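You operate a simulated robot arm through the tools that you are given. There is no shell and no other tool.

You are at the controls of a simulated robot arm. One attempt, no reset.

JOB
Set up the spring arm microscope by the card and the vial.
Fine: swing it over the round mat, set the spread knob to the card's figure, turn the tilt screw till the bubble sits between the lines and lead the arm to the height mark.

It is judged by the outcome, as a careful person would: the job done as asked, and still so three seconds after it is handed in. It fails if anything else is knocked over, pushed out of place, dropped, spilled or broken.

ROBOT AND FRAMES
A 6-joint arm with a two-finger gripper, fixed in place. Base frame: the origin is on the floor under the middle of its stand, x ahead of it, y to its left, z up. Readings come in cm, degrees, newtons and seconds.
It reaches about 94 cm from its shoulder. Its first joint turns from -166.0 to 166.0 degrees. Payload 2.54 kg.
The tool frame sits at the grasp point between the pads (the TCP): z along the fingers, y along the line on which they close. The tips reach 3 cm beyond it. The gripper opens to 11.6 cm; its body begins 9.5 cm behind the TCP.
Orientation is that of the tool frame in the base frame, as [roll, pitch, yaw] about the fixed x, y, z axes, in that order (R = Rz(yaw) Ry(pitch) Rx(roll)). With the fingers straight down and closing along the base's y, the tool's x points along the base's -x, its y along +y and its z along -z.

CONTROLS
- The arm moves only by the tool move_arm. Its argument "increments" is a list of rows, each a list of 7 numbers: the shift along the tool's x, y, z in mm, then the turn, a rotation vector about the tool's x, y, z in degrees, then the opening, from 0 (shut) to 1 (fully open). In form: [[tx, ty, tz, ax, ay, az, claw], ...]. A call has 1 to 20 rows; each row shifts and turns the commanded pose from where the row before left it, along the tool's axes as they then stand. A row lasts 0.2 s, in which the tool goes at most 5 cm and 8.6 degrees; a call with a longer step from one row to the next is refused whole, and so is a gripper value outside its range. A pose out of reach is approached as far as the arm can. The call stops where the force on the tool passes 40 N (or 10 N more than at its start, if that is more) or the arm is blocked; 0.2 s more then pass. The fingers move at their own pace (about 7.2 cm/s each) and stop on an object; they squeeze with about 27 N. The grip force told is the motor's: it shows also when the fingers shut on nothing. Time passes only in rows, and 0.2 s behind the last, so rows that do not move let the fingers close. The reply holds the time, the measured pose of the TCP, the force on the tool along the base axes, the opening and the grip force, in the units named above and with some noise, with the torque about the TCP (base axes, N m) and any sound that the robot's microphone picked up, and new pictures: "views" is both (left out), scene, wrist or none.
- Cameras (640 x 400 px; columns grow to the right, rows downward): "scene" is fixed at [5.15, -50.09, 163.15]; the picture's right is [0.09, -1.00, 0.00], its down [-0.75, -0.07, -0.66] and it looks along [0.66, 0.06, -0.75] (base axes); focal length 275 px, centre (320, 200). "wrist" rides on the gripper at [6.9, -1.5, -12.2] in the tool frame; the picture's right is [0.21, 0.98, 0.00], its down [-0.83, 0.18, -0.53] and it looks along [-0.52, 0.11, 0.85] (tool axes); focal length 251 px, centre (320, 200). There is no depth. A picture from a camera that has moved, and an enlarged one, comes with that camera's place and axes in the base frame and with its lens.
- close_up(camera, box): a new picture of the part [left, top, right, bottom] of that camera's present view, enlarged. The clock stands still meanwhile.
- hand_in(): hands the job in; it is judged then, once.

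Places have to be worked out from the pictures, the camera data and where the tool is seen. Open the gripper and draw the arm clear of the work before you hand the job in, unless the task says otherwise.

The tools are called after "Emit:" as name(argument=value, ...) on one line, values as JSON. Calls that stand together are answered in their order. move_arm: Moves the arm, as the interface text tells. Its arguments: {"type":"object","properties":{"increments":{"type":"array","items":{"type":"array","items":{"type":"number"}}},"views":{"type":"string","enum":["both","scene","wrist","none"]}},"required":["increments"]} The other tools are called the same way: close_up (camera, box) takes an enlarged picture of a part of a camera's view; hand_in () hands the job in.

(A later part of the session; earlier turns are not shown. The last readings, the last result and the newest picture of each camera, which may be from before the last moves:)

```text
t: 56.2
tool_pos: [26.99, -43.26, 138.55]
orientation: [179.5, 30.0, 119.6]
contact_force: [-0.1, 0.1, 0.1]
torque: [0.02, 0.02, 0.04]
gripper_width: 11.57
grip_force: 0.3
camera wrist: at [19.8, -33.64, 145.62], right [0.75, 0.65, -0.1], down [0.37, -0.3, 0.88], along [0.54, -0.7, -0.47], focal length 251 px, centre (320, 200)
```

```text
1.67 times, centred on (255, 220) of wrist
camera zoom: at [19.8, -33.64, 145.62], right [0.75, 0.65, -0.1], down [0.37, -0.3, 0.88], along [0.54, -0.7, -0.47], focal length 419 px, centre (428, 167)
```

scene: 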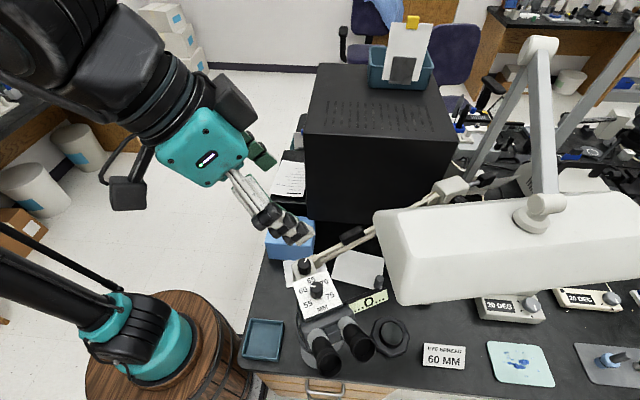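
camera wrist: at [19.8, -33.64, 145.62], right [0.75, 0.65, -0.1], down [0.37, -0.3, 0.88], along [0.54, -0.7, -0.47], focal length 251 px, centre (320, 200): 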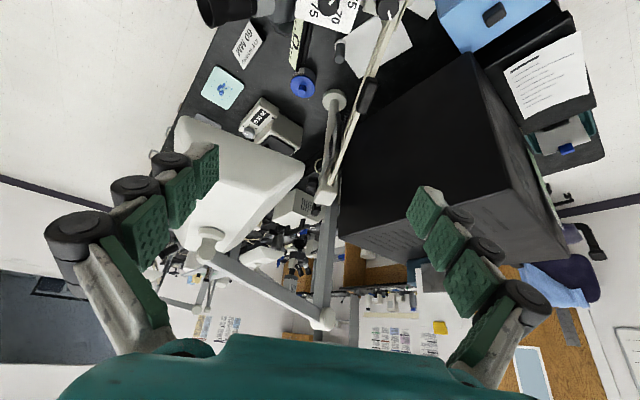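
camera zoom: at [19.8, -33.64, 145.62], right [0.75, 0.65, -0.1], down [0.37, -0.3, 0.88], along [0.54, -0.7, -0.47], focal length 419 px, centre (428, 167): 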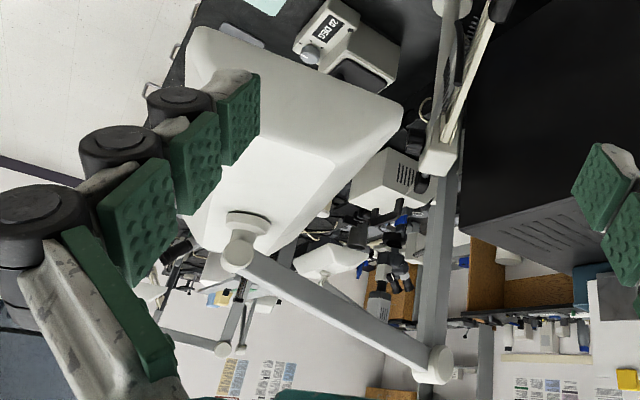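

The counter-block still has a gap of over 1 cm to the lamp pole, and the lamp rim is at z≈126, above the head, so the resistance isn't obviously a collision. I move to the left side to look down at the objective ring against the mat.

Emit:
move_arm(increments=[[0, 0, 0, 0, 7.5, 0, 1], [0, 0, 0, 0, 7.5, 0, 1], [0, 0, 0, 0, 7.5, 0, 1], [0, 0, 0, 0, 7.5, 0, 1], [0, 0, 0, 0, 0, 7.4, 1], [0, 0, 0, 0, 0, 7.4, 1], [0, 0, 0, 0, 0, 7.4, 1], [0, 0, 0, 0, 0, 7.4, 1], [0, 0, 0, 0, -5, 0, 1], [0, 0, 0, 0, -5, 0, 1], [27.5, -3.75, 37.5, 0, 0, 0, 1], [27.5, -3.75, 37.5, 0, 0, 0, 1], [27.5, -3.75, 37.5, 0, 0, 0, 1], [27.5, -3.75, 37.5, 0, 0, 0, 1], [27.5, -3.75, 37.5, 0, 0, 0, 1], [27.5, -3.75, 37.5, 0, 0, 0, 1], [27.5, -3.75, 37.5, 0, 0, 0, 1], [27.5, -3.75, 37.5, 0, 0, 0, 1]])

Emit:
close_up(camera="wrist", box=[180, 60, 460, 260])

```text
t: 60.0
tool_pos: [23.99, -26.6, 105.1]
orientation: [179.5, 9.7, 90.2]
contact_force: [0.2, -0.1, -0.1]
torque: [-0.01, 0.02, 0.03]
gripper_width: 11.59
grip_force: 0.1
camera wrist: at [22.49, -17.83, 115.95], right [0.98, 0.22, -0.03], down [0.18, -0.72, 0.67], along [0.12, -0.66, -0.74], focal length 251 px, centre (320, 200)
```

scene: 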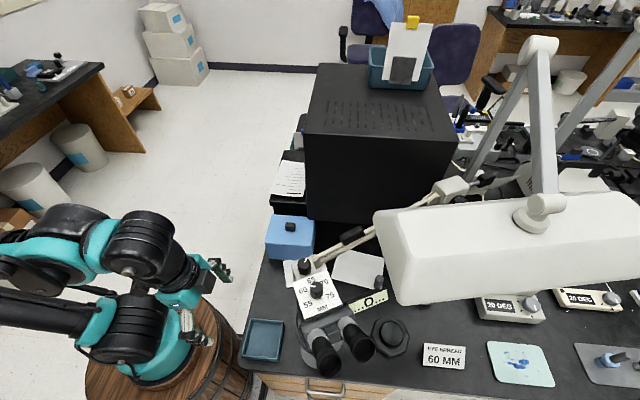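
wrist: 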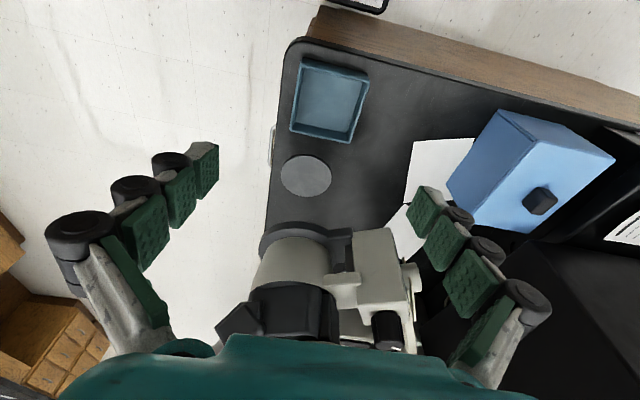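

```text
2.00 times, centred on (320, 160) of wrist
camera zoom: at [22.49, -17.83, 115.95], right [0.98, 0.22, -0.03], down [0.18, -0.72, 0.67], along [0.12, -0.66, -0.74], focal length 503 px, centre (320, 280)
```

zoom: 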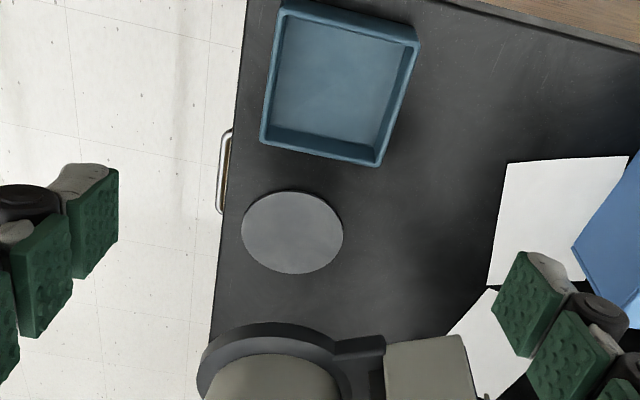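

Seen from the left, the mat centre is ≈[25.1,-48.0] and the ring lies just beyond/above it. I zoom closer to fit the ring's outline.

Emit:
close_up(camera="wrist", box=[240, 140, 440, 360])

Emit:
close_up(camera="wrist", box=[250, 140, 370, 260])

Emit:
close_up(camera="scene", box=[285, 280, 385, 380])

```text
1.82 times, centred on (340, 250) of wrist
camera zoom: at [22.49, -17.83, 115.95], right [0.98, 0.22, -0.03], down [0.18, -0.72, 0.67], along [0.12, -0.66, -0.74], focal length 457 px, centre (284, 109)
```

zoom: 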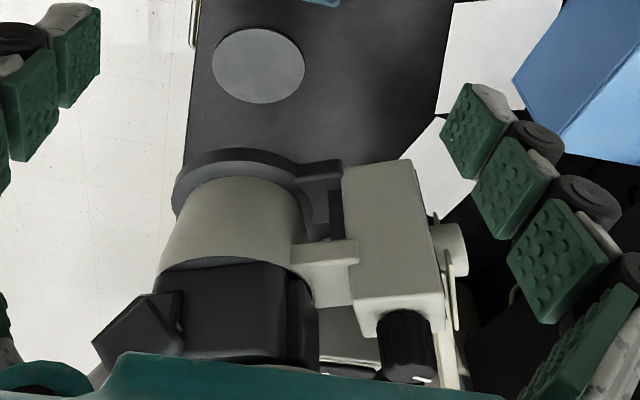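

```text
3.33 times, centred on (310, 200) of wrist
camera zoom: at [22.49, -17.83, 115.95], right [0.98, 0.22, -0.03], down [0.18, -0.72, 0.67], along [0.12, -0.66, -0.74], focal length 838 px, centre (353, 200)
```

zoom: 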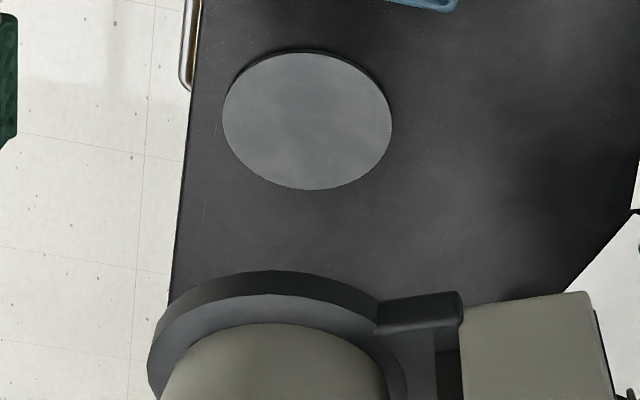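

```text
4.00 times, centred on (335, 330) of scene
camera zoom: at [5.15, -50.09, 163.15], right [0.09, -1.0, 0.0], down [-0.75, -0.07, -0.66], along [0.66, 0.06, -0.75], focal length 1101 px, centre (260, -320)
```

zoom: 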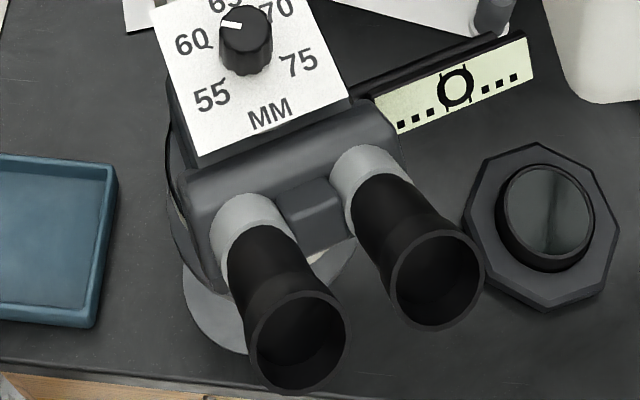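

The ring centre comes out at about [25.0,-48.6] from both views against the mat centre [25.1,-48.0], so the swing is right. For the height I want a near-square view of the plate, so I go round in front of the lamp; first I rise and turn the tool.

Emit:
move_arm(increments=[[-10.8, -12.9, -34.4, 0, 0, 0, 1], [-10.8, -12.9, -34.4, 0, 0, 0, 1], [-10.8, -12.9, -34.4, 0, 0, 0, 1], [-10.8, -12.9, -34.4, 0, 0, 0, 1], [-10.8, -12.9, -34.4, 0, 0, 0, 1], [-10.8, -12.9, -34.4, 0, 0, 0, 1], [-10.8, -12.9, -34.4, 0, 0, 0, 0.5], [0, 0, 0, -1.36, 0, -7.99, 0.5], [0, 0, 0, -1.36, 0, -7.99, 0.5], [0, 0, 0, -1.36, 0, -7.99, 0.5], [0, 0, 0, -1.36, 0, -7.99, 0.5], [0, 0, 0, -1.36, 0, -7.99, 0.5], [0, 0, 0, -1.36, 0, -7.99, 0.5], [0, 0, 0, -1.36, 0, -7.99, 0.5], [0, 0, 0, -1.36, 0, -7.99, 0.5], [0, 0, 0, -1.36, 0, -7.99, 0.5], [0, 0, 0, -1.36, 0, -7.99, 0.5], [0, 0, 0, -1.36, 0, -7.99, 0.5], [0, 0, 0, -1.36, 0, -7.99, 0.5]])

```text
t: 64.0
tool_pos: [15.01, -30.06, 130.18]
orientation: [-180.0, 9.9, -172.3]
contact_force: [0.2, 1.1, 0.6]
torque: [0.01, 0.02, 0.02]
gripper_width: 5.82
grip_force: 0.1
camera wrist: at [6.43, -32.77, 140.9], right [-0.34, 0.94, -0.04], down [0.69, 0.28, 0.67], along [0.64, 0.2, -0.74], focal length 251 px, centre (320, 200)
```

scene: 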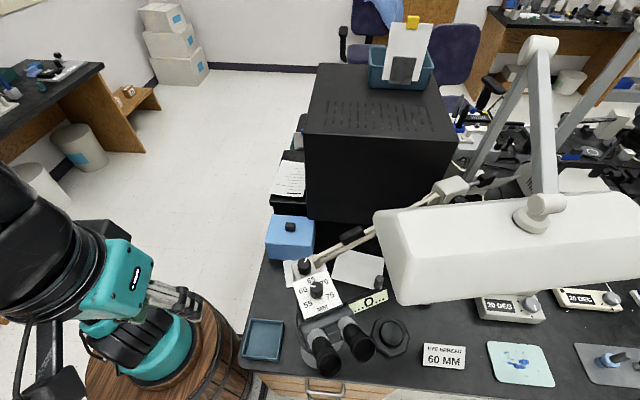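
wrist: 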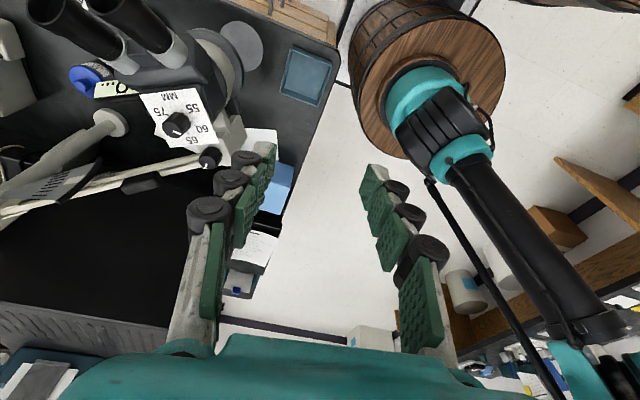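

I go around in front of the eyepieces (x<0) toward y≈−74, tilting the camera to look level along +x.

Emit:
move_arm(increments=[[32, -29.2, -5.6, 0, 0, 0, 0.5], [32, -29.2, -5.6, 0, 0, 0, 0.5], [32, -29.2, -5.6, 0, 0, 0, 0.5], [32, -29.2, -5.6, 0, 0, 0, 0.5], [32, -29.2, -5.6, 0, 0, 0, 0.5], [32, -29.2, -5.6, 0, 0, 0, 0.5], [0, 0, 0, 0, -7.06, 0, 0.5], [0, 0, 0, 0, -7.06, 0, 0.5], [0, 0, 0, 0, -7.06, 0, 0.5], [0, 0, 0, 0, -7.06, 0, 0.5], [0, 0, 0, 0, -7.06, 0, 0.5], [9.7, -39.7, 2.1, 0, 0, 0, 0.5], [9.7, -39.7, 2.1, 0, 0, 0, 0.5], [9.7, -39.7, 2.1, 0, 0, 0, 0.8], [9.7, -39.7, 2.1, 0, 0, 0, 1]])

Emit:
close_up(camera="wrist", box=[180, 40, 480, 240])

```text
t: 67.2
tool_pos: [-1.96, -66.73, 127.32]
orientation: [-179.2, 37.5, -172.4]
contact_force: [0.4, 1.1, -0.3]
torque: [-0.09, 0.07, -0.02]
gripper_width: 11.62
grip_force: 0.0
out of reach, approached as far as the arm can: row 10, 11
camera wrist: at [-14.48, -69.76, 132.74], right [-0.29, 0.95, -0.14], down [0.3, 0.23, 0.92], along [0.91, 0.23, -0.35], focal length 251 px, centre (320, 200)
```

scene: 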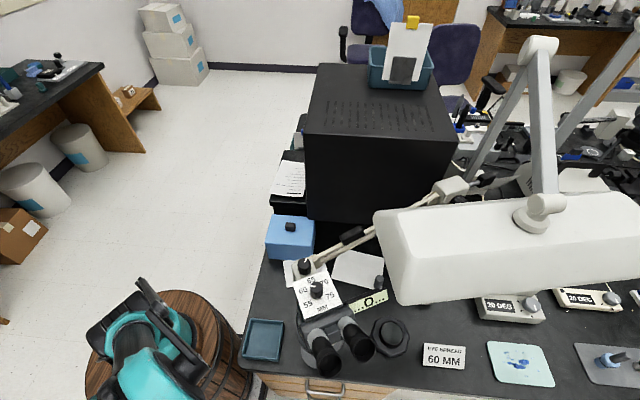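
wrist: 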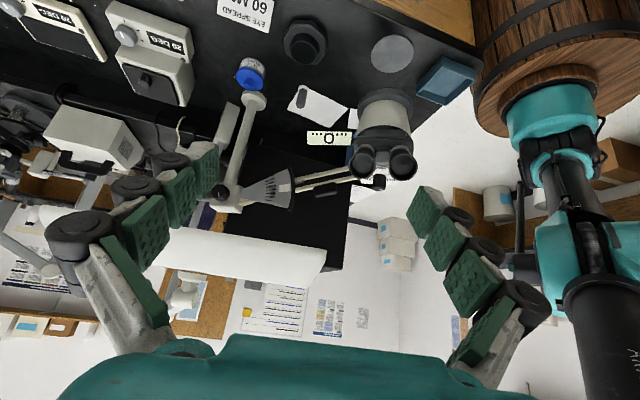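

```text
2.00 times, centred on (330, 140) of wrist
camera zoom: at [-14.48, -69.76, 132.74], right [-0.29, 0.95, -0.14], down [0.3, 0.23, 0.92], along [0.91, 0.23, -0.35], focal length 503 px, centre (300, 320)
```

zoom: 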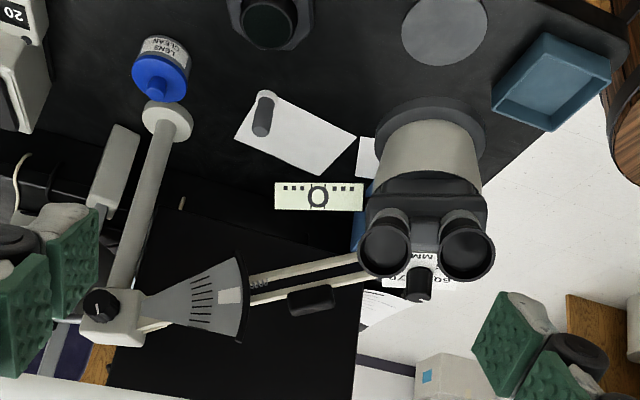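

An excellent view: plate, patch, arm bars, vial (centred), ring and mat all visible. I zoom in on the plate.

Emit:
close_up(camera="wrist", box=[210, 140, 370, 230])

Emit:
close_up(camera="wrist", box=[255, 155, 325, 220])

Emit:
close_up(camera="wrist", box=[330, 20, 490, 200])

```text
4.00 times, centred on (290, 185) of wrist
camera zoom: at [-14.48, -69.76, 132.74], right [-0.29, 0.95, -0.14], down [0.3, 0.23, 0.92], along [0.91, 0.23, -0.35], focal length 1006 px, centre (440, 260)
```

zoom: 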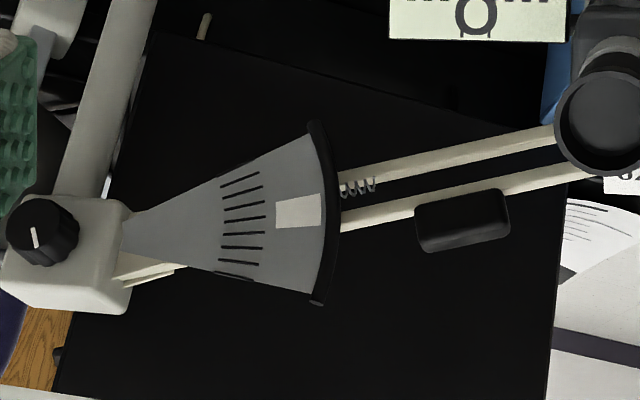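

```text
6.15 times, centred on (290, 188) of wrist
camera zoom: at [-14.48, -69.76, 132.74], right [-0.29, 0.95, -0.14], down [0.3, 0.23, 0.92], along [0.91, 0.23, -0.35], focal length 1547 px, centre (505, 277)
```

zoom: 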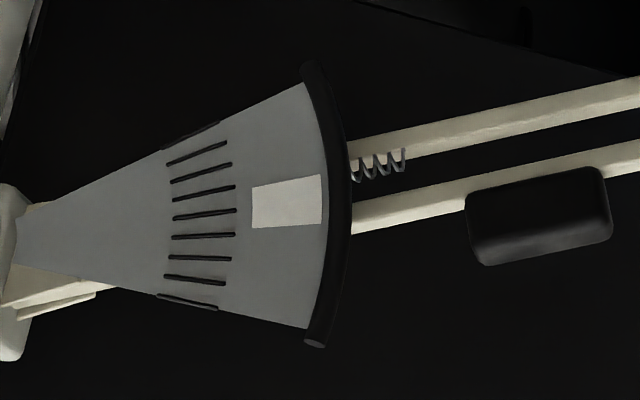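

```text
2.22 times, centred on (410, 110) of wrist
camera zoom: at [-14.48, -69.76, 132.74], right [-0.29, 0.95, -0.14], down [0.3, 0.23, 0.92], along [0.91, 0.23, -0.35], focal length 559 px, centre (120, 400)
```

zoom: 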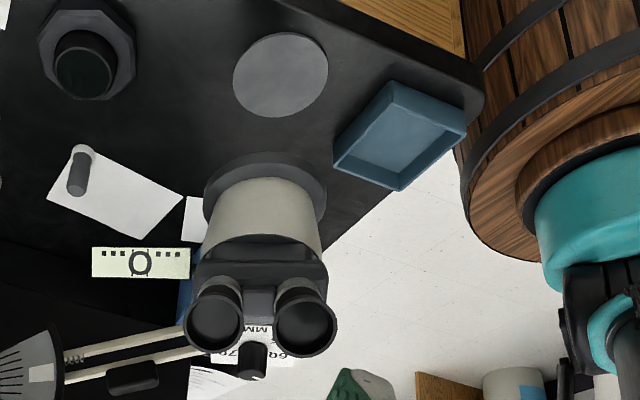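

Square-on, the patch sits on the fan's middle line at about −11.3°, while the bars' slope gives about −15.2°: the arm must rise roughly 3.9°, i.e. about 2.5 cm at the head (and 0.6 cm outward). The bubble is centred. I go back the same way toward the rear knob.

Emit:
move_arm(increments=[[-11.6, 35.8, -7.3, 0, 0, 0, 0.6], [-11.6, 35.8, -7.3, 0, 0, 0, 0.45], [-11.6, 35.8, -7.3, 0, 0, 0, 0.45], [-11.6, 35.8, -7.3, 0, 0, 0, 0.45], [-11.6, 35.8, -7.3, 0, 0, 0, 0.45], [-11.6, 35.8, -7.3, 0, 0, 0, 0.45], [0, 0, 0, 0, 7.5, 0, 0.45], [0, 0, 0, 0, 7.5, 0, 0.45], [0, 0, 0, 0, 7.5, 0, 0.45], [0, 0, 0, 0, 7.5, 0, 0.45], [0, 0, 0, 0, 7.5, 0, 0.45], [0, 0, 0, 0, 0, 5.95, 0.45], [0, 0, 0, 0, 0, 5.95, 0.45]])

```text
t: 70.0
tool_pos: [-1.14, -45.48, 134.79]
orientation: [-179.4, 0.1, 175.3]
contact_force: [0.5, 0.7, 0.2]
torque: [0.02, -0.03, -0.01]
gripper_width: 5.24
grip_force: 0.1
out of reach, approached as far as the arm can: row 6
camera wrist: at [-8.03, -46.3, 146.94], right [-0.13, 0.99, -0.01], down [0.84, 0.12, 0.53], along [0.53, 0.06, -0.85], focal length 251 px, centre (320, 200)
```

scene: 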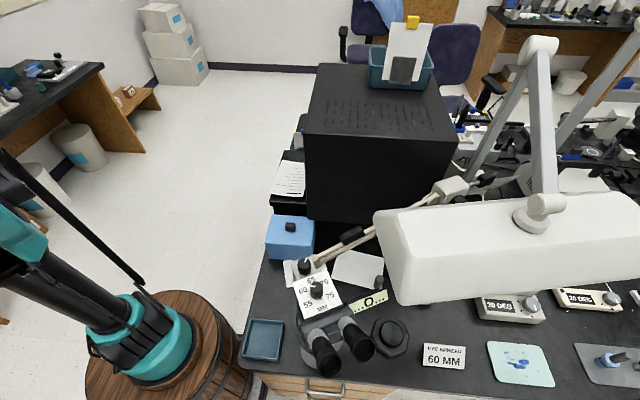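
wrist: 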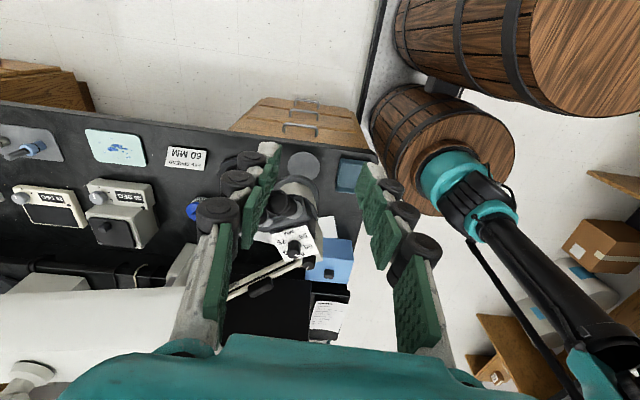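

Next I move across, above the eyepieces, to over the rear knob and come part-way down.

Emit:
move_arm(increments=[[-44.9, 6.2, 0, -0.6, 0, 0, 0.45], [-44.9, 6.2, 0, 0, 0, 0, 0.45], [-44.9, 6.2, 0, 0, 0, 0, 0.45], [-44.9, 6.2, 0, 0, 0, 0, 0.45], [-44.9, 6.2, 0, 0, 0, 0, 0.45], [-44.9, 6.2, 0, 0, 0, 0, 0.45], [-44.9, 6.2, 0, 0, 0, 0, 0.45], [-44.9, 6.2, 0, 0, 0, 0, 0.45], [0, 0, 45, 0, 0, 0, 0.45], [0, 0, 45, 0, 0, 0, 0.45], [0, 0, 45, 0, 0, 0, 0.45], [0, 0, 30, 0, 0, 0, 0.45]])

Emit:
close_up(camera="wrist", box=[200, 20, 440, 220])

```text
t: 72.6
tool_pos: [34.94, -43.46, 118.25]
orientation: [180.0, 0.2, 175.3]
contact_force: [-0.1, -0.6, -0.7]
torque: [0.02, 0.0, 0.03]
gripper_width: 5.16
grip_force: 0.1
camera wrist: at [28.22, -44.45, 130.26], right [-0.13, 0.99, 0.0], down [0.84, 0.11, 0.54], along [0.53, 0.07, -0.84], focal length 251 px, centre (320, 200)
```

scene: 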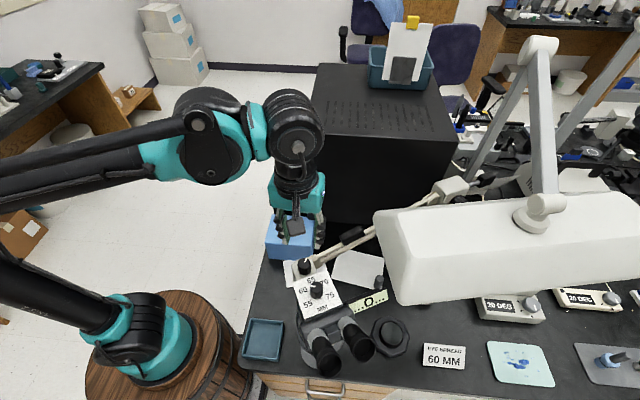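
wrist: 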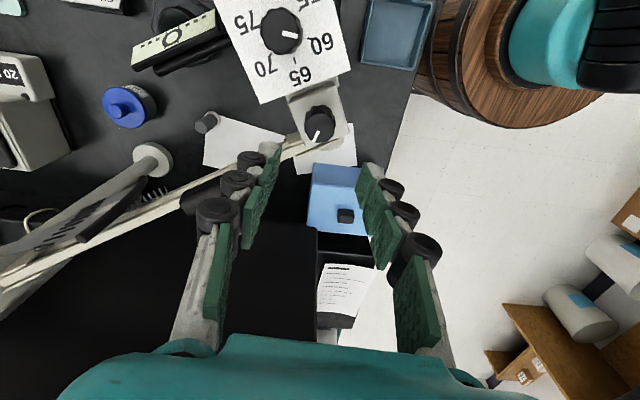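

```text
2.00 times, centred on (320, 120) of wrist
camera zoom: at [28.22, -44.45, 130.26], right [-0.13, 0.99, 0.0], down [0.84, 0.11, 0.54], along [0.53, 0.07, -0.84], focal length 503 px, centre (320, 360)
```

zoom: 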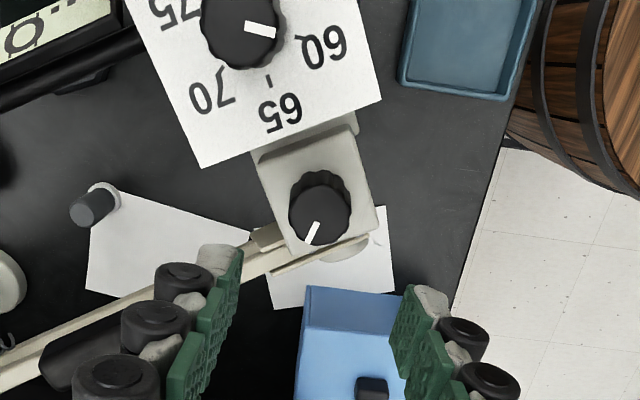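

The knob is right below at [35.0,-43.5]. I descend and close on it as before.

Emit:
move_arm(increments=[[0, 0, 40, 0, 0, 0, 0.45], [0, 0, 35, 0, 0, 0, 0.45], [0, 0, 20, 0, 0, 0, 0.45], [0, 0, 9, 0, 0, 0, 0.45], [0, 0, 0, 0, 0, 0, 0.3], [0, 0, 0, 0, 0, 0, 0.15], [0, 0, 0, 0, 0, 0, 0.1], [0, 0, 0, 0, 0, 0, 0.1]])

Emit:
close_up(camera="wrist", box=[200, 80, 440, 260])

```text
t: 74.4
tool_pos: [35.07, -43.44, 107.83]
orientation: [180.0, 0.0, 175.4]
contact_force: [-0.4, 4.1, -2.5]
torque: [0.13, -0.05, 0.01]
gripper_width: 2.95
grip_force: 44.6
camera wrist: at [28.24, -44.49, 120.01], right [-0.13, 0.99, 0.0], down [0.84, 0.11, 0.54], along [0.53, 0.07, -0.84], focal length 251 px, centre (320, 200)
```

scene: 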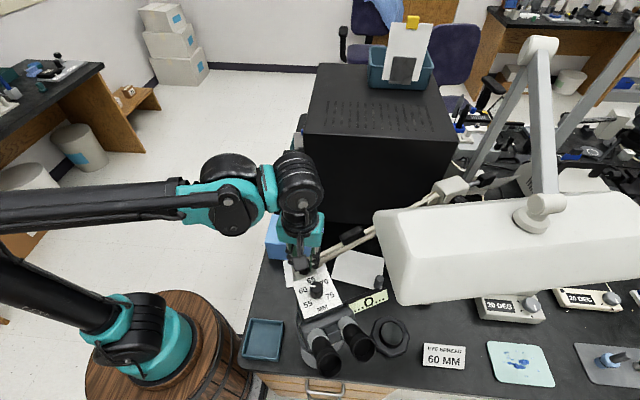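
wrist: 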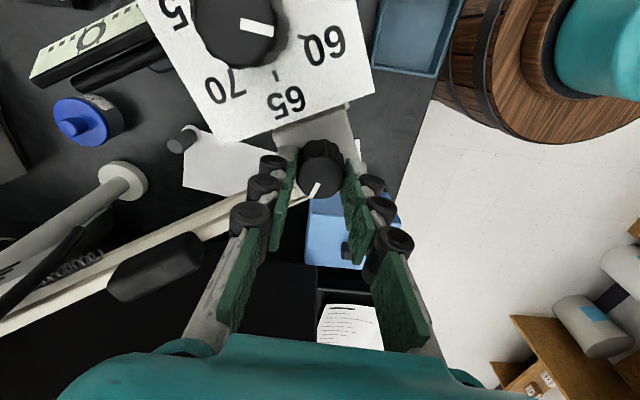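

```text
2.22 times, centred on (320, 170) of wrist
camera zoom: at [28.24, -44.49, 120.01], right [-0.13, 0.99, 0.0], down [0.84, 0.11, 0.54], along [0.53, 0.07, -0.84], focal length 559 px, centre (320, 267)
```

zoom: 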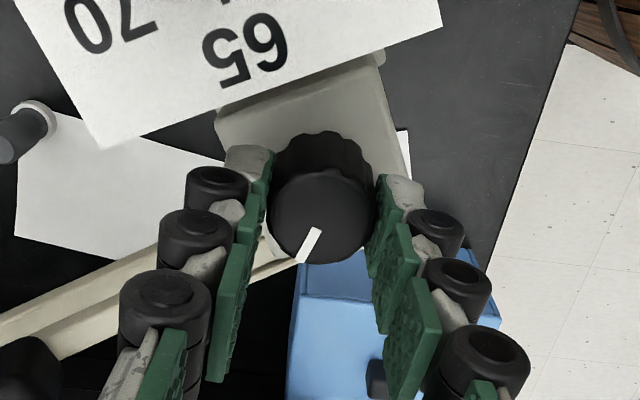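

Held again. I raise the head along its arc in small steps: first 1 cm up with 2.8 mm outward.

Emit:
move_arm(increments=[[0.37, 0.58, -2.5, 0, 0, 0, 0.1], [0.37, 0.58, -2.5, 0, 0, 0, 0.1], [0.36, 0.56, -2.5, 0, 0, 0, 0.1], [0.36, 0.55, -2.5, 0, 0, 0, 0.1], [0, 0, 0, 0, 0, 0, 0.1]], views="wrist")

```text
t: 75.6
tool_pos: [34.83, -43.07, 109.06]
orientation: [-179.9, 0.2, 175.3]
contact_force: [3.9, 6.8, -2.5]
torque: [0.22, 0.03, -0.09]
gripper_width: 2.93
grip_force: 45.2
camera wrist: at [28.08, -44.21, 121.08], right [-0.13, 0.99, 0.0], down [0.84, 0.11, 0.54], along [0.53, 0.07, -0.84], focal length 251 px, centre (320, 200)
```

wrist: 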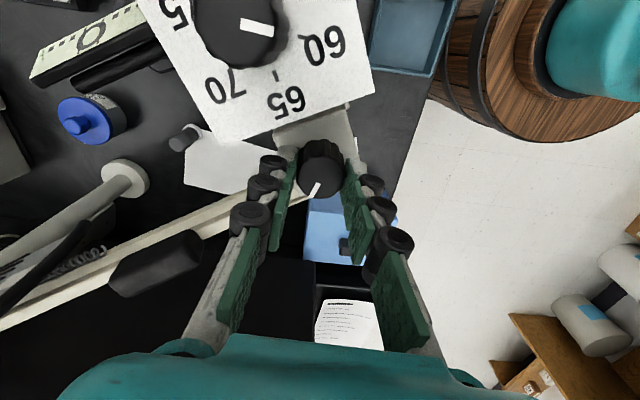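

Forces remain low and the mount rises with the gripper. I raise the remaining 1.5 cm.

Emit:
move_arm(increments=[[0.34, 0.53, -2.5, 0, 0, 0, 0.1], [0.33, 0.52, -2.5, 0, 0, 0, 0.1], [0.32, 0.5, -2.5, 0, 0, 0, 0.1], [0.31, 0.48, -2.5, 0, 0, 0, 0.1], [0.3, 0.47, -2.5, 0, 0, 0, 0.1], [0.29, 0.45, -2.5, 0, 0, 0, 0.1], [0, 0, 0, 0, 0, 0, 0.1]])

Emit:
close_up(camera="scene", box=[270, 250, 400, 390])

```text
t: 77.2
tool_pos: [34.77, -42.95, 110.51]
orientation: [-179.9, 0.0, 175.3]
contact_force: [-4.1, 9.6, -2.0]
torque: [0.34, 0.36, -0.04]
gripper_width: 2.94
grip_force: 44.9
camera wrist: at [27.92, -43.86, 122.56], right [-0.13, 0.99, 0.0], down [0.84, 0.11, 0.54], along [0.53, 0.07, -0.84], focal length 251 px, centre (320, 200)
```

scene: 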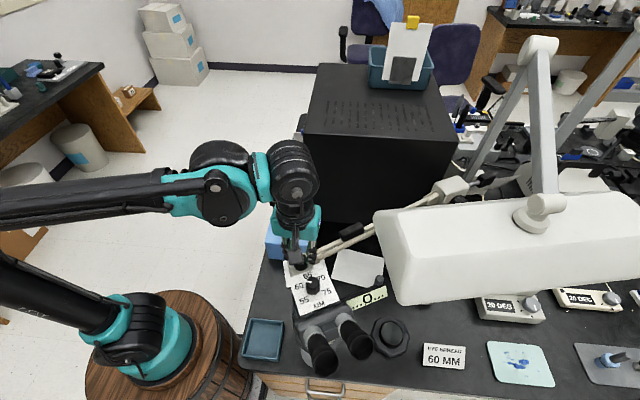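
wrist: 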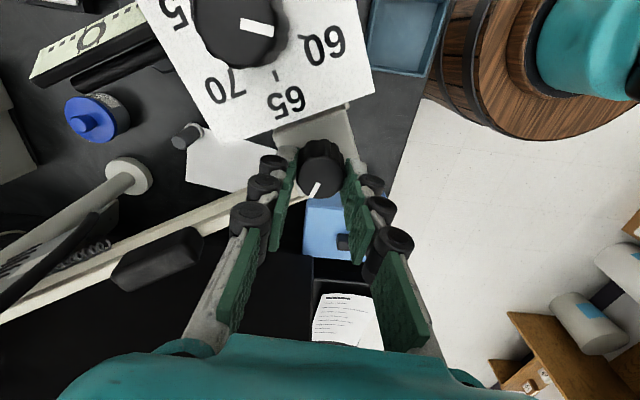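

```text
2.86 times, centred on (335, 320) of scene
camera zoom: at [5.15, -50.09, 163.15], right [0.09, -1.0, 0.0], down [-0.75, -0.07, -0.66], along [0.66, 0.06, -0.75], focal length 786 px, centre (277, -143)
```

zoom: 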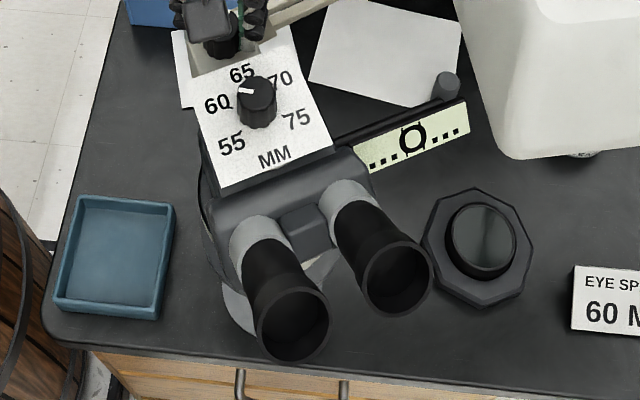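

Raised 2.5 cm with the bubble still centred. I release, lift clear, and return to the front viewpoint to check the mark.

Emit:
move_arm(increments=[[0, 0, 0, 0, 0, 0, 0.3], [0, 0, 0, 0, 0, 0, 0.42], [0, 0, -20, 0, 0, 0, 0.45], [0, 0, -40, 0, 0, 0, 0.45], [0, 0, -45, 0, 0, 0, 0.45], [0, 0, -45, 0, 0, 0, 0.45], [0, 0, -45, 0, 0, 0, 0.45], [0, 0, -45, 0, 0, 0, 0.45]])

Emit:
close_up(camera="scene", box=[270, 250, 400, 390])

Emit:
close_up(camera="wrist", box=[160, 0, 400, 200])

```text
t: 79.0
tool_pos: [34.65, -42.74, 134.39]
orientation: [-180.0, 0.0, 175.3]
contact_force: [-0.1, -0.4, -0.4]
torque: [-0.01, 0.03, 0.04]
gripper_width: 5.23
grip_force: 0.1
camera wrist: at [27.8, -43.71, 146.55], right [-0.13, 0.99, 0.0], down [0.84, 0.11, 0.54], along [0.53, 0.07, -0.84], focal length 251 px, centre (320, 200)
```

scene: 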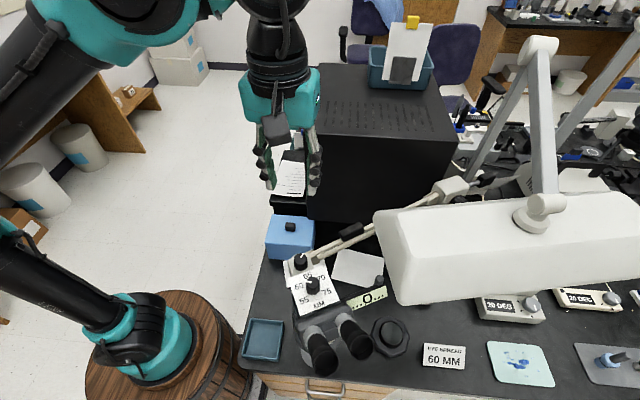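
wrist: 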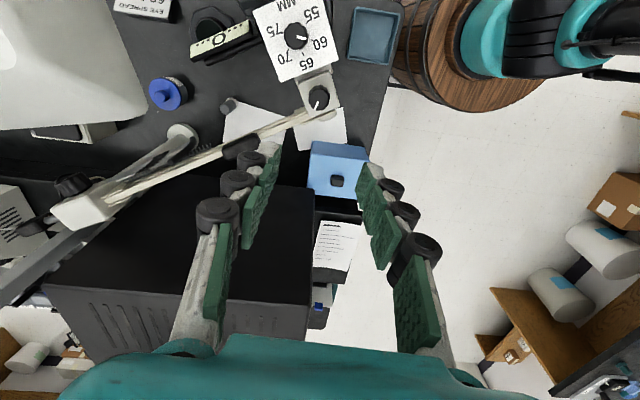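

```text
2.86 times, centred on (335, 320) of scene
camera zoom: at [5.15, -50.09, 163.15], right [0.09, -1.0, 0.0], down [-0.75, -0.07, -0.66], along [0.66, 0.06, -0.75], focal length 786 px, centre (277, -143)
```

zoom: 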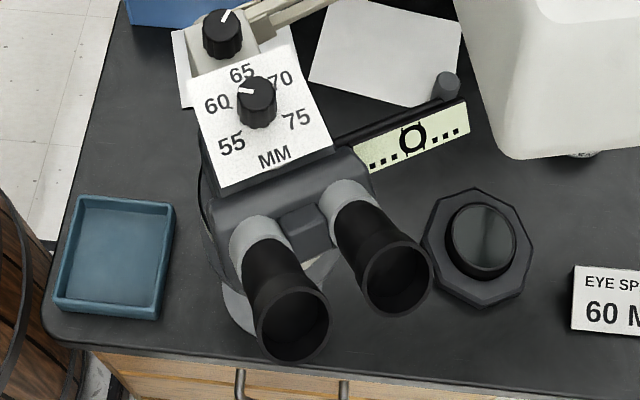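

```text
2.00 times, centred on (280, 100) of wrist
camera zoom: at [27.8, -43.71, 146.55], right [-0.13, 0.99, 0.0], down [0.84, 0.11, 0.54], along [0.53, 0.07, -0.84], focal length 503 px, centre (400, 400)
```

zoom: 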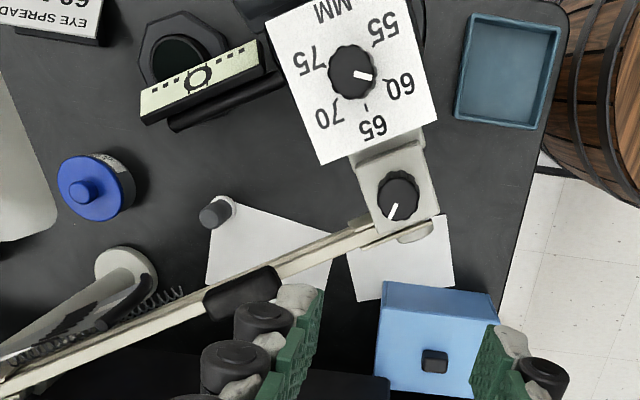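

The arm holds and the bubble stays centred. I zoom on the spread dial from this nearly overhead view to re-check 60.

Emit:
close_up(camera="wrist", box=[250, 0, 350, 80])

```text
5.00 times, centred on (300, 40) of wrist
camera zoom: at [27.8, -43.71, 146.55], right [-0.13, 0.99, 0.0], down [0.84, 0.11, 0.54], along [0.53, 0.07, -0.84], focal length 1257 px, centre (420, 1000)
```

zoom: 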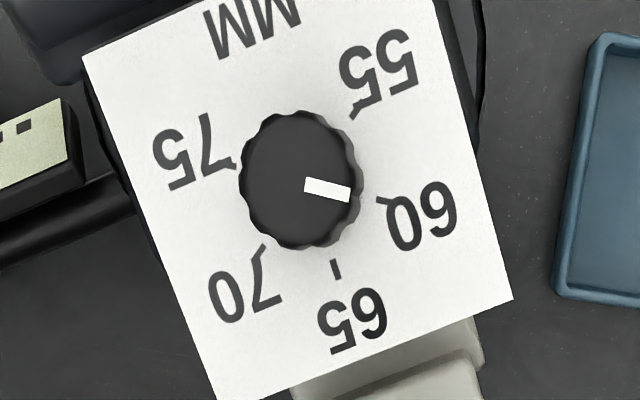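

The dial's pointer lines up with the 60 tick within a degree. I return to the front viewpoint to check the height mark.

Emit:
move_arm(increments=[[44.3, -6.5, -0.8, 0, 0, 0, 0.45], [44.3, -6.5, -0.8, 0, 0, 0, 0.45], [44.3, -6.5, -0.8, 0, 0, 0, 0.45], [44.3, -6.5, -0.8, 0, 0, 0, 0.45], [44.3, -6.5, -0.8, 0, 0, 0, 0.45], [44.3, -6.5, -0.8, 0, 0, 0, 0.45], [44.3, -6.5, -0.8, 0, 0, 0, 0.45], [44.3, -6.5, -0.8, 0, 0, 0, 0.45], [0, 0, 0, 0, 0, -5.95, 0.45], [0, 0, 0, 0, 0, -5.95, 0.45], [0, 0, 0, 0, -7.5, 0, 0.45], [0, 0, 0, 0, -7.5, 0, 0.45], [0, 0, 0, 0, -7.5, 0, 0.45], [0, 0, 0, 0, -7.5, 0, 0.45], [0, 0, 0, 0, -7.5, 0, 0.45]], views="none")

Emit:
move_arm(increments=[[11.6, -35.8, 7.3, 0, 0, 0, 0.45], [11.6, -35.8, 7.3, 0, 0, 0, 0.45], [11.6, -35.8, 7.3, 0, 0, 0, 0.45], [11.6, -35.8, 7.3, 0, 0, 0, 0.7], [11.6, -35.8, 7.3, 0, 0, 0, 1], [11.6, -35.8, 7.3, 0, 0, 0, 1]])

Emit:
close_up(camera="wrist", box=[180, 40, 480, 240])

```text
t: 82.2
tool_pos: [-0.2, -45.82, 135.03]
orientation: [-179.0, 36.8, -172.8]
contact_force: [0.1, 0.1, -0.4]
torque: [-0.02, 0.01, -0.02]
gripper_width: 5.21
grip_force: 0.1
out of reach, approached as far as the arm can: row 15
```

```text
t: 83.6
tool_pos: [-0.19, -67.29, 127.55]
orientation: [-180.0, 37.6, -172.7]
contact_force: [0.0, 1.2, 0.7]
torque: [-0.09, 0.06, -0.07]
gripper_width: 11.6
grip_force: 0.0
camera wrist: at [-12.74, -70.46, 132.95], right [-0.29, 0.95, -0.13], down [0.3, 0.22, 0.93], along [0.91, 0.23, -0.35], focal length 251 px, centre (320, 200)
```

scene: 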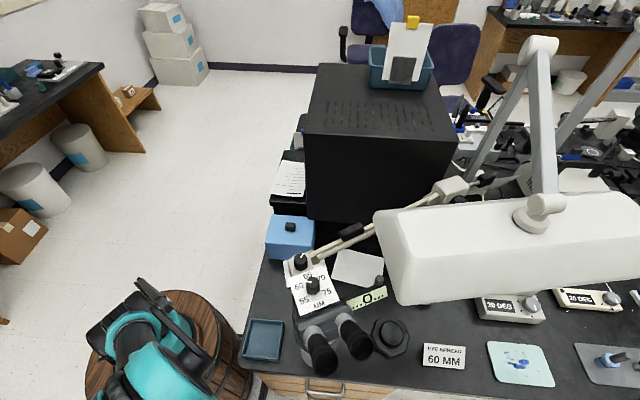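
wrist: 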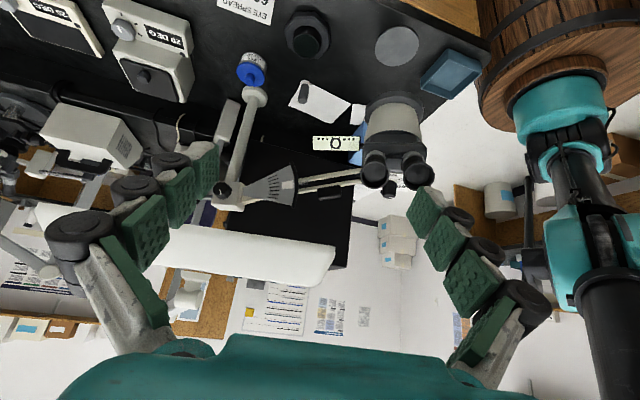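

```text
2.00 times, centred on (330, 140) of wrist
camera zoom: at [-12.74, -70.46, 132.95], right [-0.29, 0.95, -0.13], down [0.3, 0.22, 0.93], along [0.91, 0.23, -0.35], focal length 503 px, centre (300, 320)
```

zoom: 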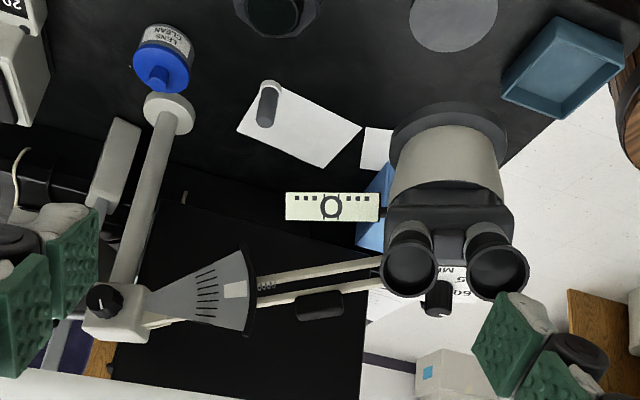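

I zoom on the plate and bars to measure the angle against the mark, and on the ring and mat.

Emit:
close_up(camera="wrist", box=[255, 150, 325, 215])

Emit:
close_up(camera="wrist", box=[210, 140, 370, 230])

Emit:
close_up(camera="wrist", box=[350, 10, 470, 110])

```text
6.15 times, centred on (290, 182) of wrist
camera zoom: at [-12.74, -70.46, 132.95], right [-0.29, 0.95, -0.13], down [0.3, 0.22, 0.93], along [0.91, 0.23, -0.35], focal length 1547 px, centre (505, 308)
```

zoom: 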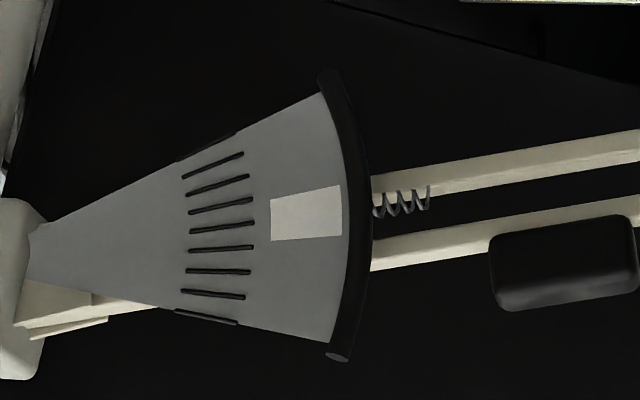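

```text
4.00 times, centred on (290, 185) of wrist
camera zoom: at [-12.74, -70.46, 132.95], right [-0.29, 0.95, -0.13], down [0.3, 0.22, 0.93], along [0.91, 0.23, -0.35], focal length 1006 px, centre (440, 260)
```

zoom: 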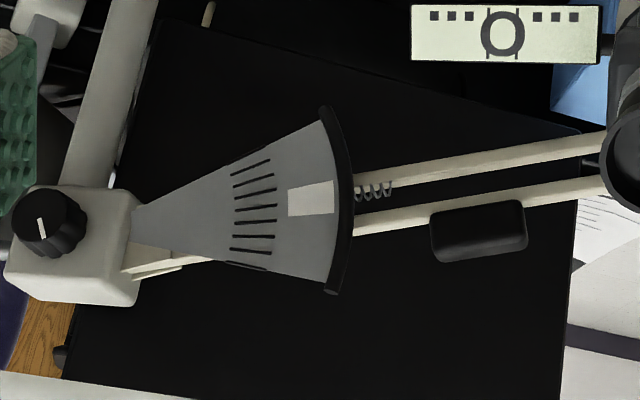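

```text
4.00 times, centred on (410, 60) of wrist
camera zoom: at [-12.74, -70.46, 132.95], right [-0.29, 0.95, -0.13], down [0.3, 0.22, 0.93], along [0.91, 0.23, -0.35], focal length 1006 px, centre (-40, 760)
```

zoom: 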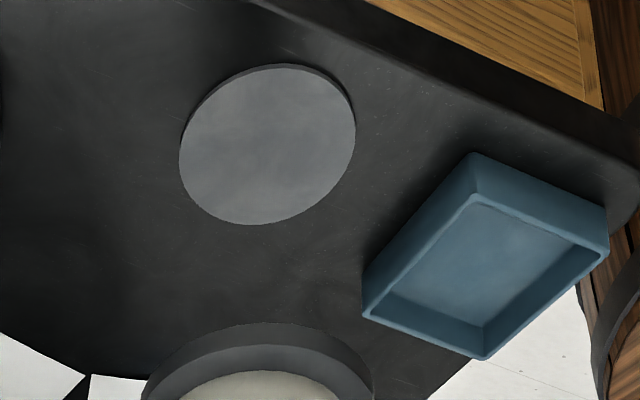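

Measured square-on, the bars now point about 1.2° below the patch's centre line (well inside the patch), and the ring is within about 0.6 cm of the mat centre. I go back for a last small lift of about 0.75 cm to centre it.

Emit:
move_arm(increments=[[-11.6, 35.8, -7.3, 0, 0, 0, 0.6], [-11.6, 35.8, -7.3, 0, 0, 0, 0.45], [-11.6, 35.8, -7.3, 0, 0, 0, 0.45], [-11.6, 35.8, -7.3, 0, 0, 0, 0.45], [-11.6, 35.8, -7.3, 0, 0, 0, 0.45], [-11.6, 35.8, -7.3, 0, 0, 0, 0.45], [0, 0, 0, 0, 7.5, 0, 0.45], [0, 0, 0, 0, 7.5, 0, 0.45], [0, 0, 0, 0, 7.5, 0, 0.45], [0, 0, 0, 0, 7.5, 0, 0.45], [0, 0, 0, 0, 7.5, 0, 0.45], [0, 0, 0, 0, 0, 5.95, 0.45], [0, 0, 0, 0, 0, 5.95, 0.45]], views="none")

```text
t: 86.4
tool_pos: [0.35, -46.16, 135.08]
orientation: [-180.0, 0.1, 175.1]
contact_force: [-0.1, 0.8, -0.1]
torque: [-0.01, -0.03, 0.02]
gripper_width: 5.2
grip_force: 0.1
out of reach, approached as far as the arm can: row 6
```

I cross back above the eyepieces to over the rear knob and come down to z≈117.

Emit:
move_arm(increments=[[-42.4, 7.9, 0, 0, 0, 0, 0.45], [-42.4, 7.9, 0, 0, 0, 0, 0.45], [-42.4, 7.9, 0, 0, 0, 0, 0.45], [-42.4, 7.9, 0, 0, 0, 0, 0.45], [-42.4, 7.9, 0, 0, 0, 0, 0.45], [-42.4, 7.9, 0, 0, 0, 0, 0.45], [-42.4, 7.9, 0, 0, 0, 0, 0.45], [-42.4, 7.9, 0, 0, 0, 0, 0.45], [0, 0, 45, 0, 0, 0, 0.45], [0, 0, 45, 0, 0, 0, 0.45], [0, 0, 45, 0, 0, 0, 0.45], [0, 0, 30, 0, 0, 0, 0.45]])

Emit:
close_up(camera="wrist", box=[200, 40, 440, 240])

```text
t: 89.0
tool_pos: [34.75, -42.52, 118.41]
orientation: [180.0, 0.1, 175.3]
contact_force: [0.1, 0.0, 1.4]
torque: [-0.05, 0.01, 0.02]
gripper_width: 5.23
grip_force: 0.0
camera wrist: at [27.85, -43.49, 130.56], right [-0.13, 0.99, 0.0], down [0.84, 0.11, 0.54], along [0.53, 0.07, -0.84], focal length 251 px, centre (320, 200)
```

scene: 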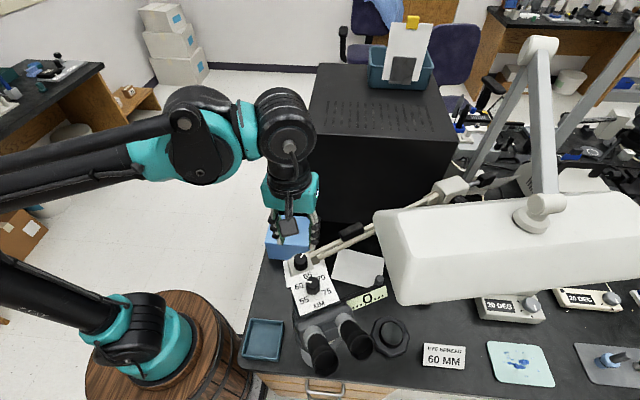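
wrist: 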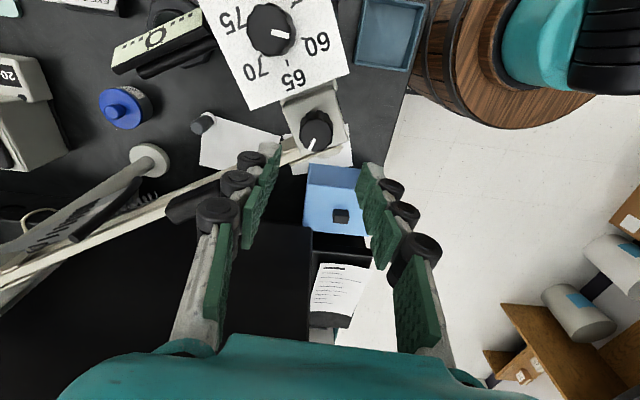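

```text
2.00 times, centred on (320, 140) of wrist
camera zoom: at [27.85, -43.49, 130.56], right [-0.13, 0.99, 0.0], down [0.84, 0.11, 0.54], along [0.53, 0.07, -0.84], focal length 503 px, centre (320, 320)
```

zoom: 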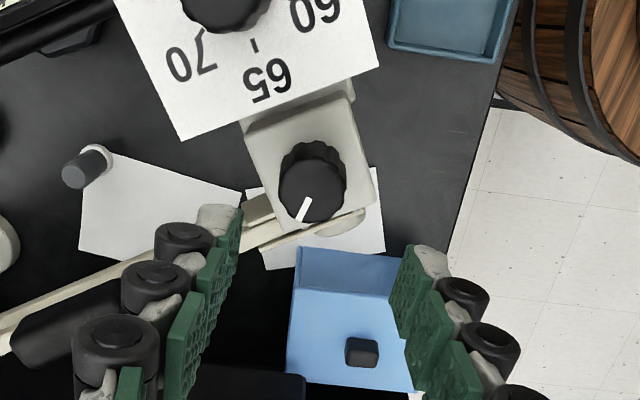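

The knob is at [34.8,-42.9]; I shift 3.5 mm and descend to regrip it.

Emit:
move_arm(increments=[[-0.5, -3.5, 35, 0, 0, 0, 0.45], [0, 0, 25, 0, 0, 0, 0.45], [0, 0, 13, 0, 0, 0, 0.45], [0, 0, 7, 0, 0, 0, 0.45], [0, 0, 0, 0, 0, 0, 0.3], [0, 0, 0, 0, 0, 0, 0.15], [0, 0, 0, 0, 0, 0, 0.1], [0, 0, 0, 0, 0, 0, 0.1]])

Emit:
close_up(camera="wrist", box=[200, 80, 440, 260])

```text
t: 90.8
tool_pos: [34.82, -42.88, 110.57]
orientation: [180.0, 0.1, 175.2]
contact_force: [0.1, 11.4, -3.5]
torque: [0.43, -0.06, -0.01]
gripper_width: 2.94
grip_force: 45.2
camera wrist: at [27.88, -43.86, 122.68], right [-0.13, 0.99, 0.0], down [0.84, 0.11, 0.54], along [0.53, 0.07, -0.84], focal length 251 px, centre (320, 200)
```

scene: 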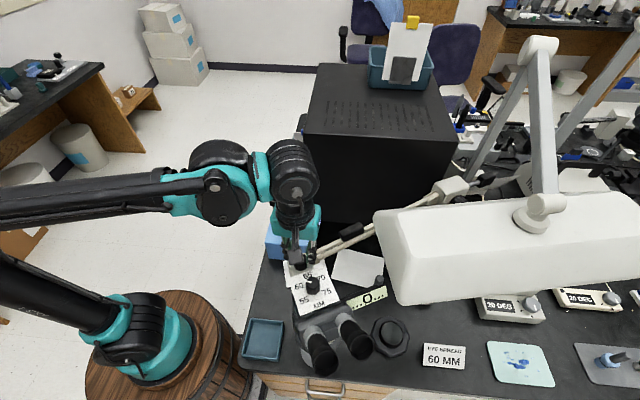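
wrist: 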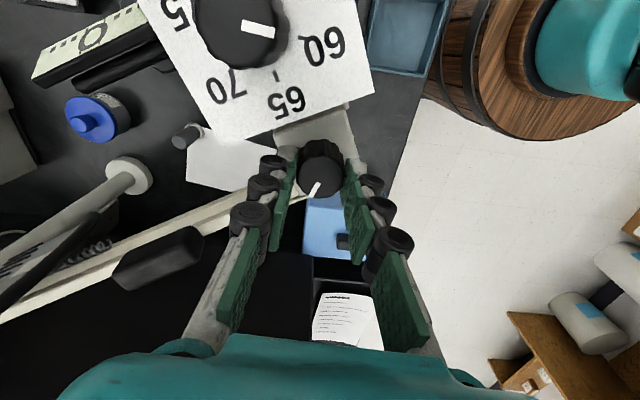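

```text
2.22 times, centred on (320, 170) of wrist
camera zoom: at [27.88, -43.86, 122.68], right [-0.13, 0.99, 0.0], down [0.84, 0.11, 0.54], along [0.53, 0.07, -0.84], focal length 559 px, centre (320, 267)
```

zoom: 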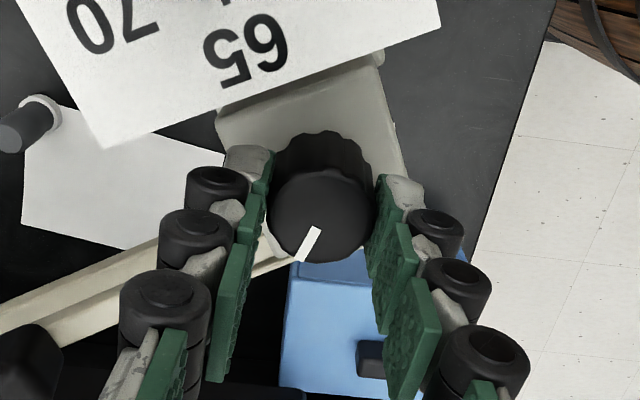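

Held. I lift 7.5 mm along the arc, easing slightly outward against the sideways load.

Emit:
move_arm(increments=[[0.2, 0.6, -1.9, 0, 0, 0, 0.1], [0.2, 0.5, -1.9, 0, 0, 0, 0.1], [0.2, 0.4, -1.9, 0, 0, 0, 0.1], [0.2, 0.35, -1.9, 0, 0, 0, 0.1], [0, 0, 0, 0, 0, 0, 0.1]])

Emit:
close_up(camera="scene", box=[270, 250, 400, 390])

```text
t: 92.0
tool_pos: [34.65, -42.73, 111.36]
orientation: [179.9, 0.1, 175.4]
contact_force: [-0.9, 27.5, -7.2]
torque: [0.98, 0.29, -0.06]
gripper_width: 2.9
grip_force: 45.1
camera wrist: at [27.8, -43.7, 123.5], right [-0.13, 0.99, 0.0], down [0.84, 0.11, 0.54], along [0.53, 0.07, -0.84], focal length 251 px, centre (320, 200)
```

scene: 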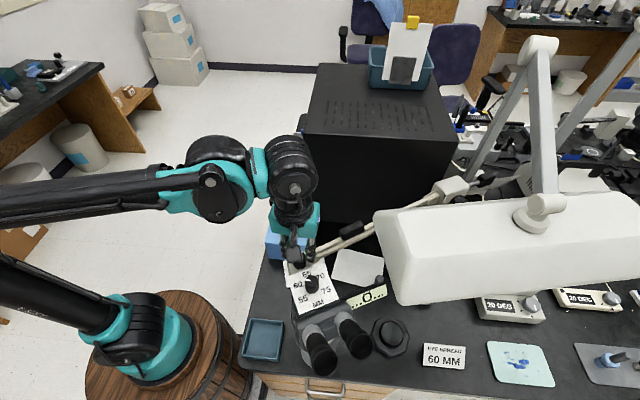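
wrist: 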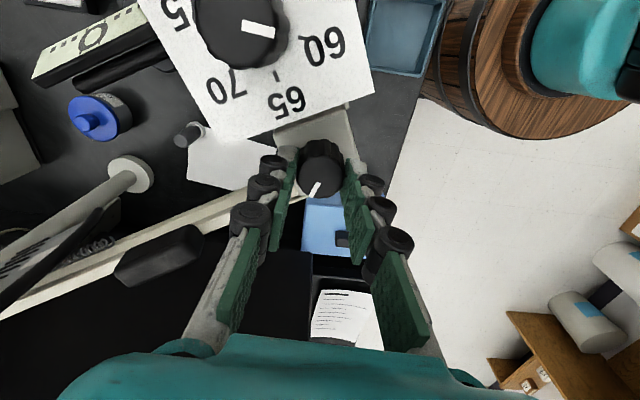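

```text
2.86 times, centred on (335, 320) of scene
camera zoom: at [5.15, -50.09, 163.15], right [0.09, -1.0, 0.0], down [-0.75, -0.07, -0.66], along [0.66, 0.06, -0.75], focal length 786 px, centre (277, -143)
```

zoom: 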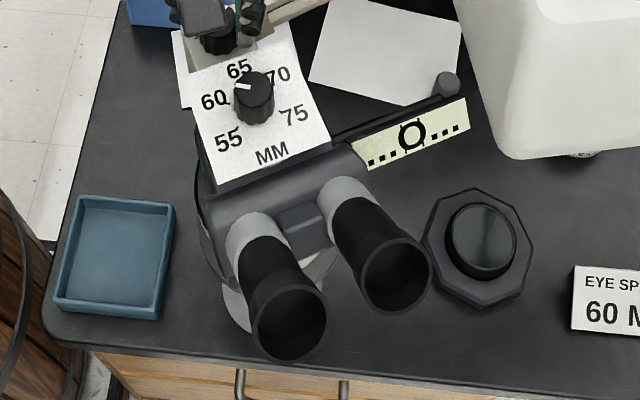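

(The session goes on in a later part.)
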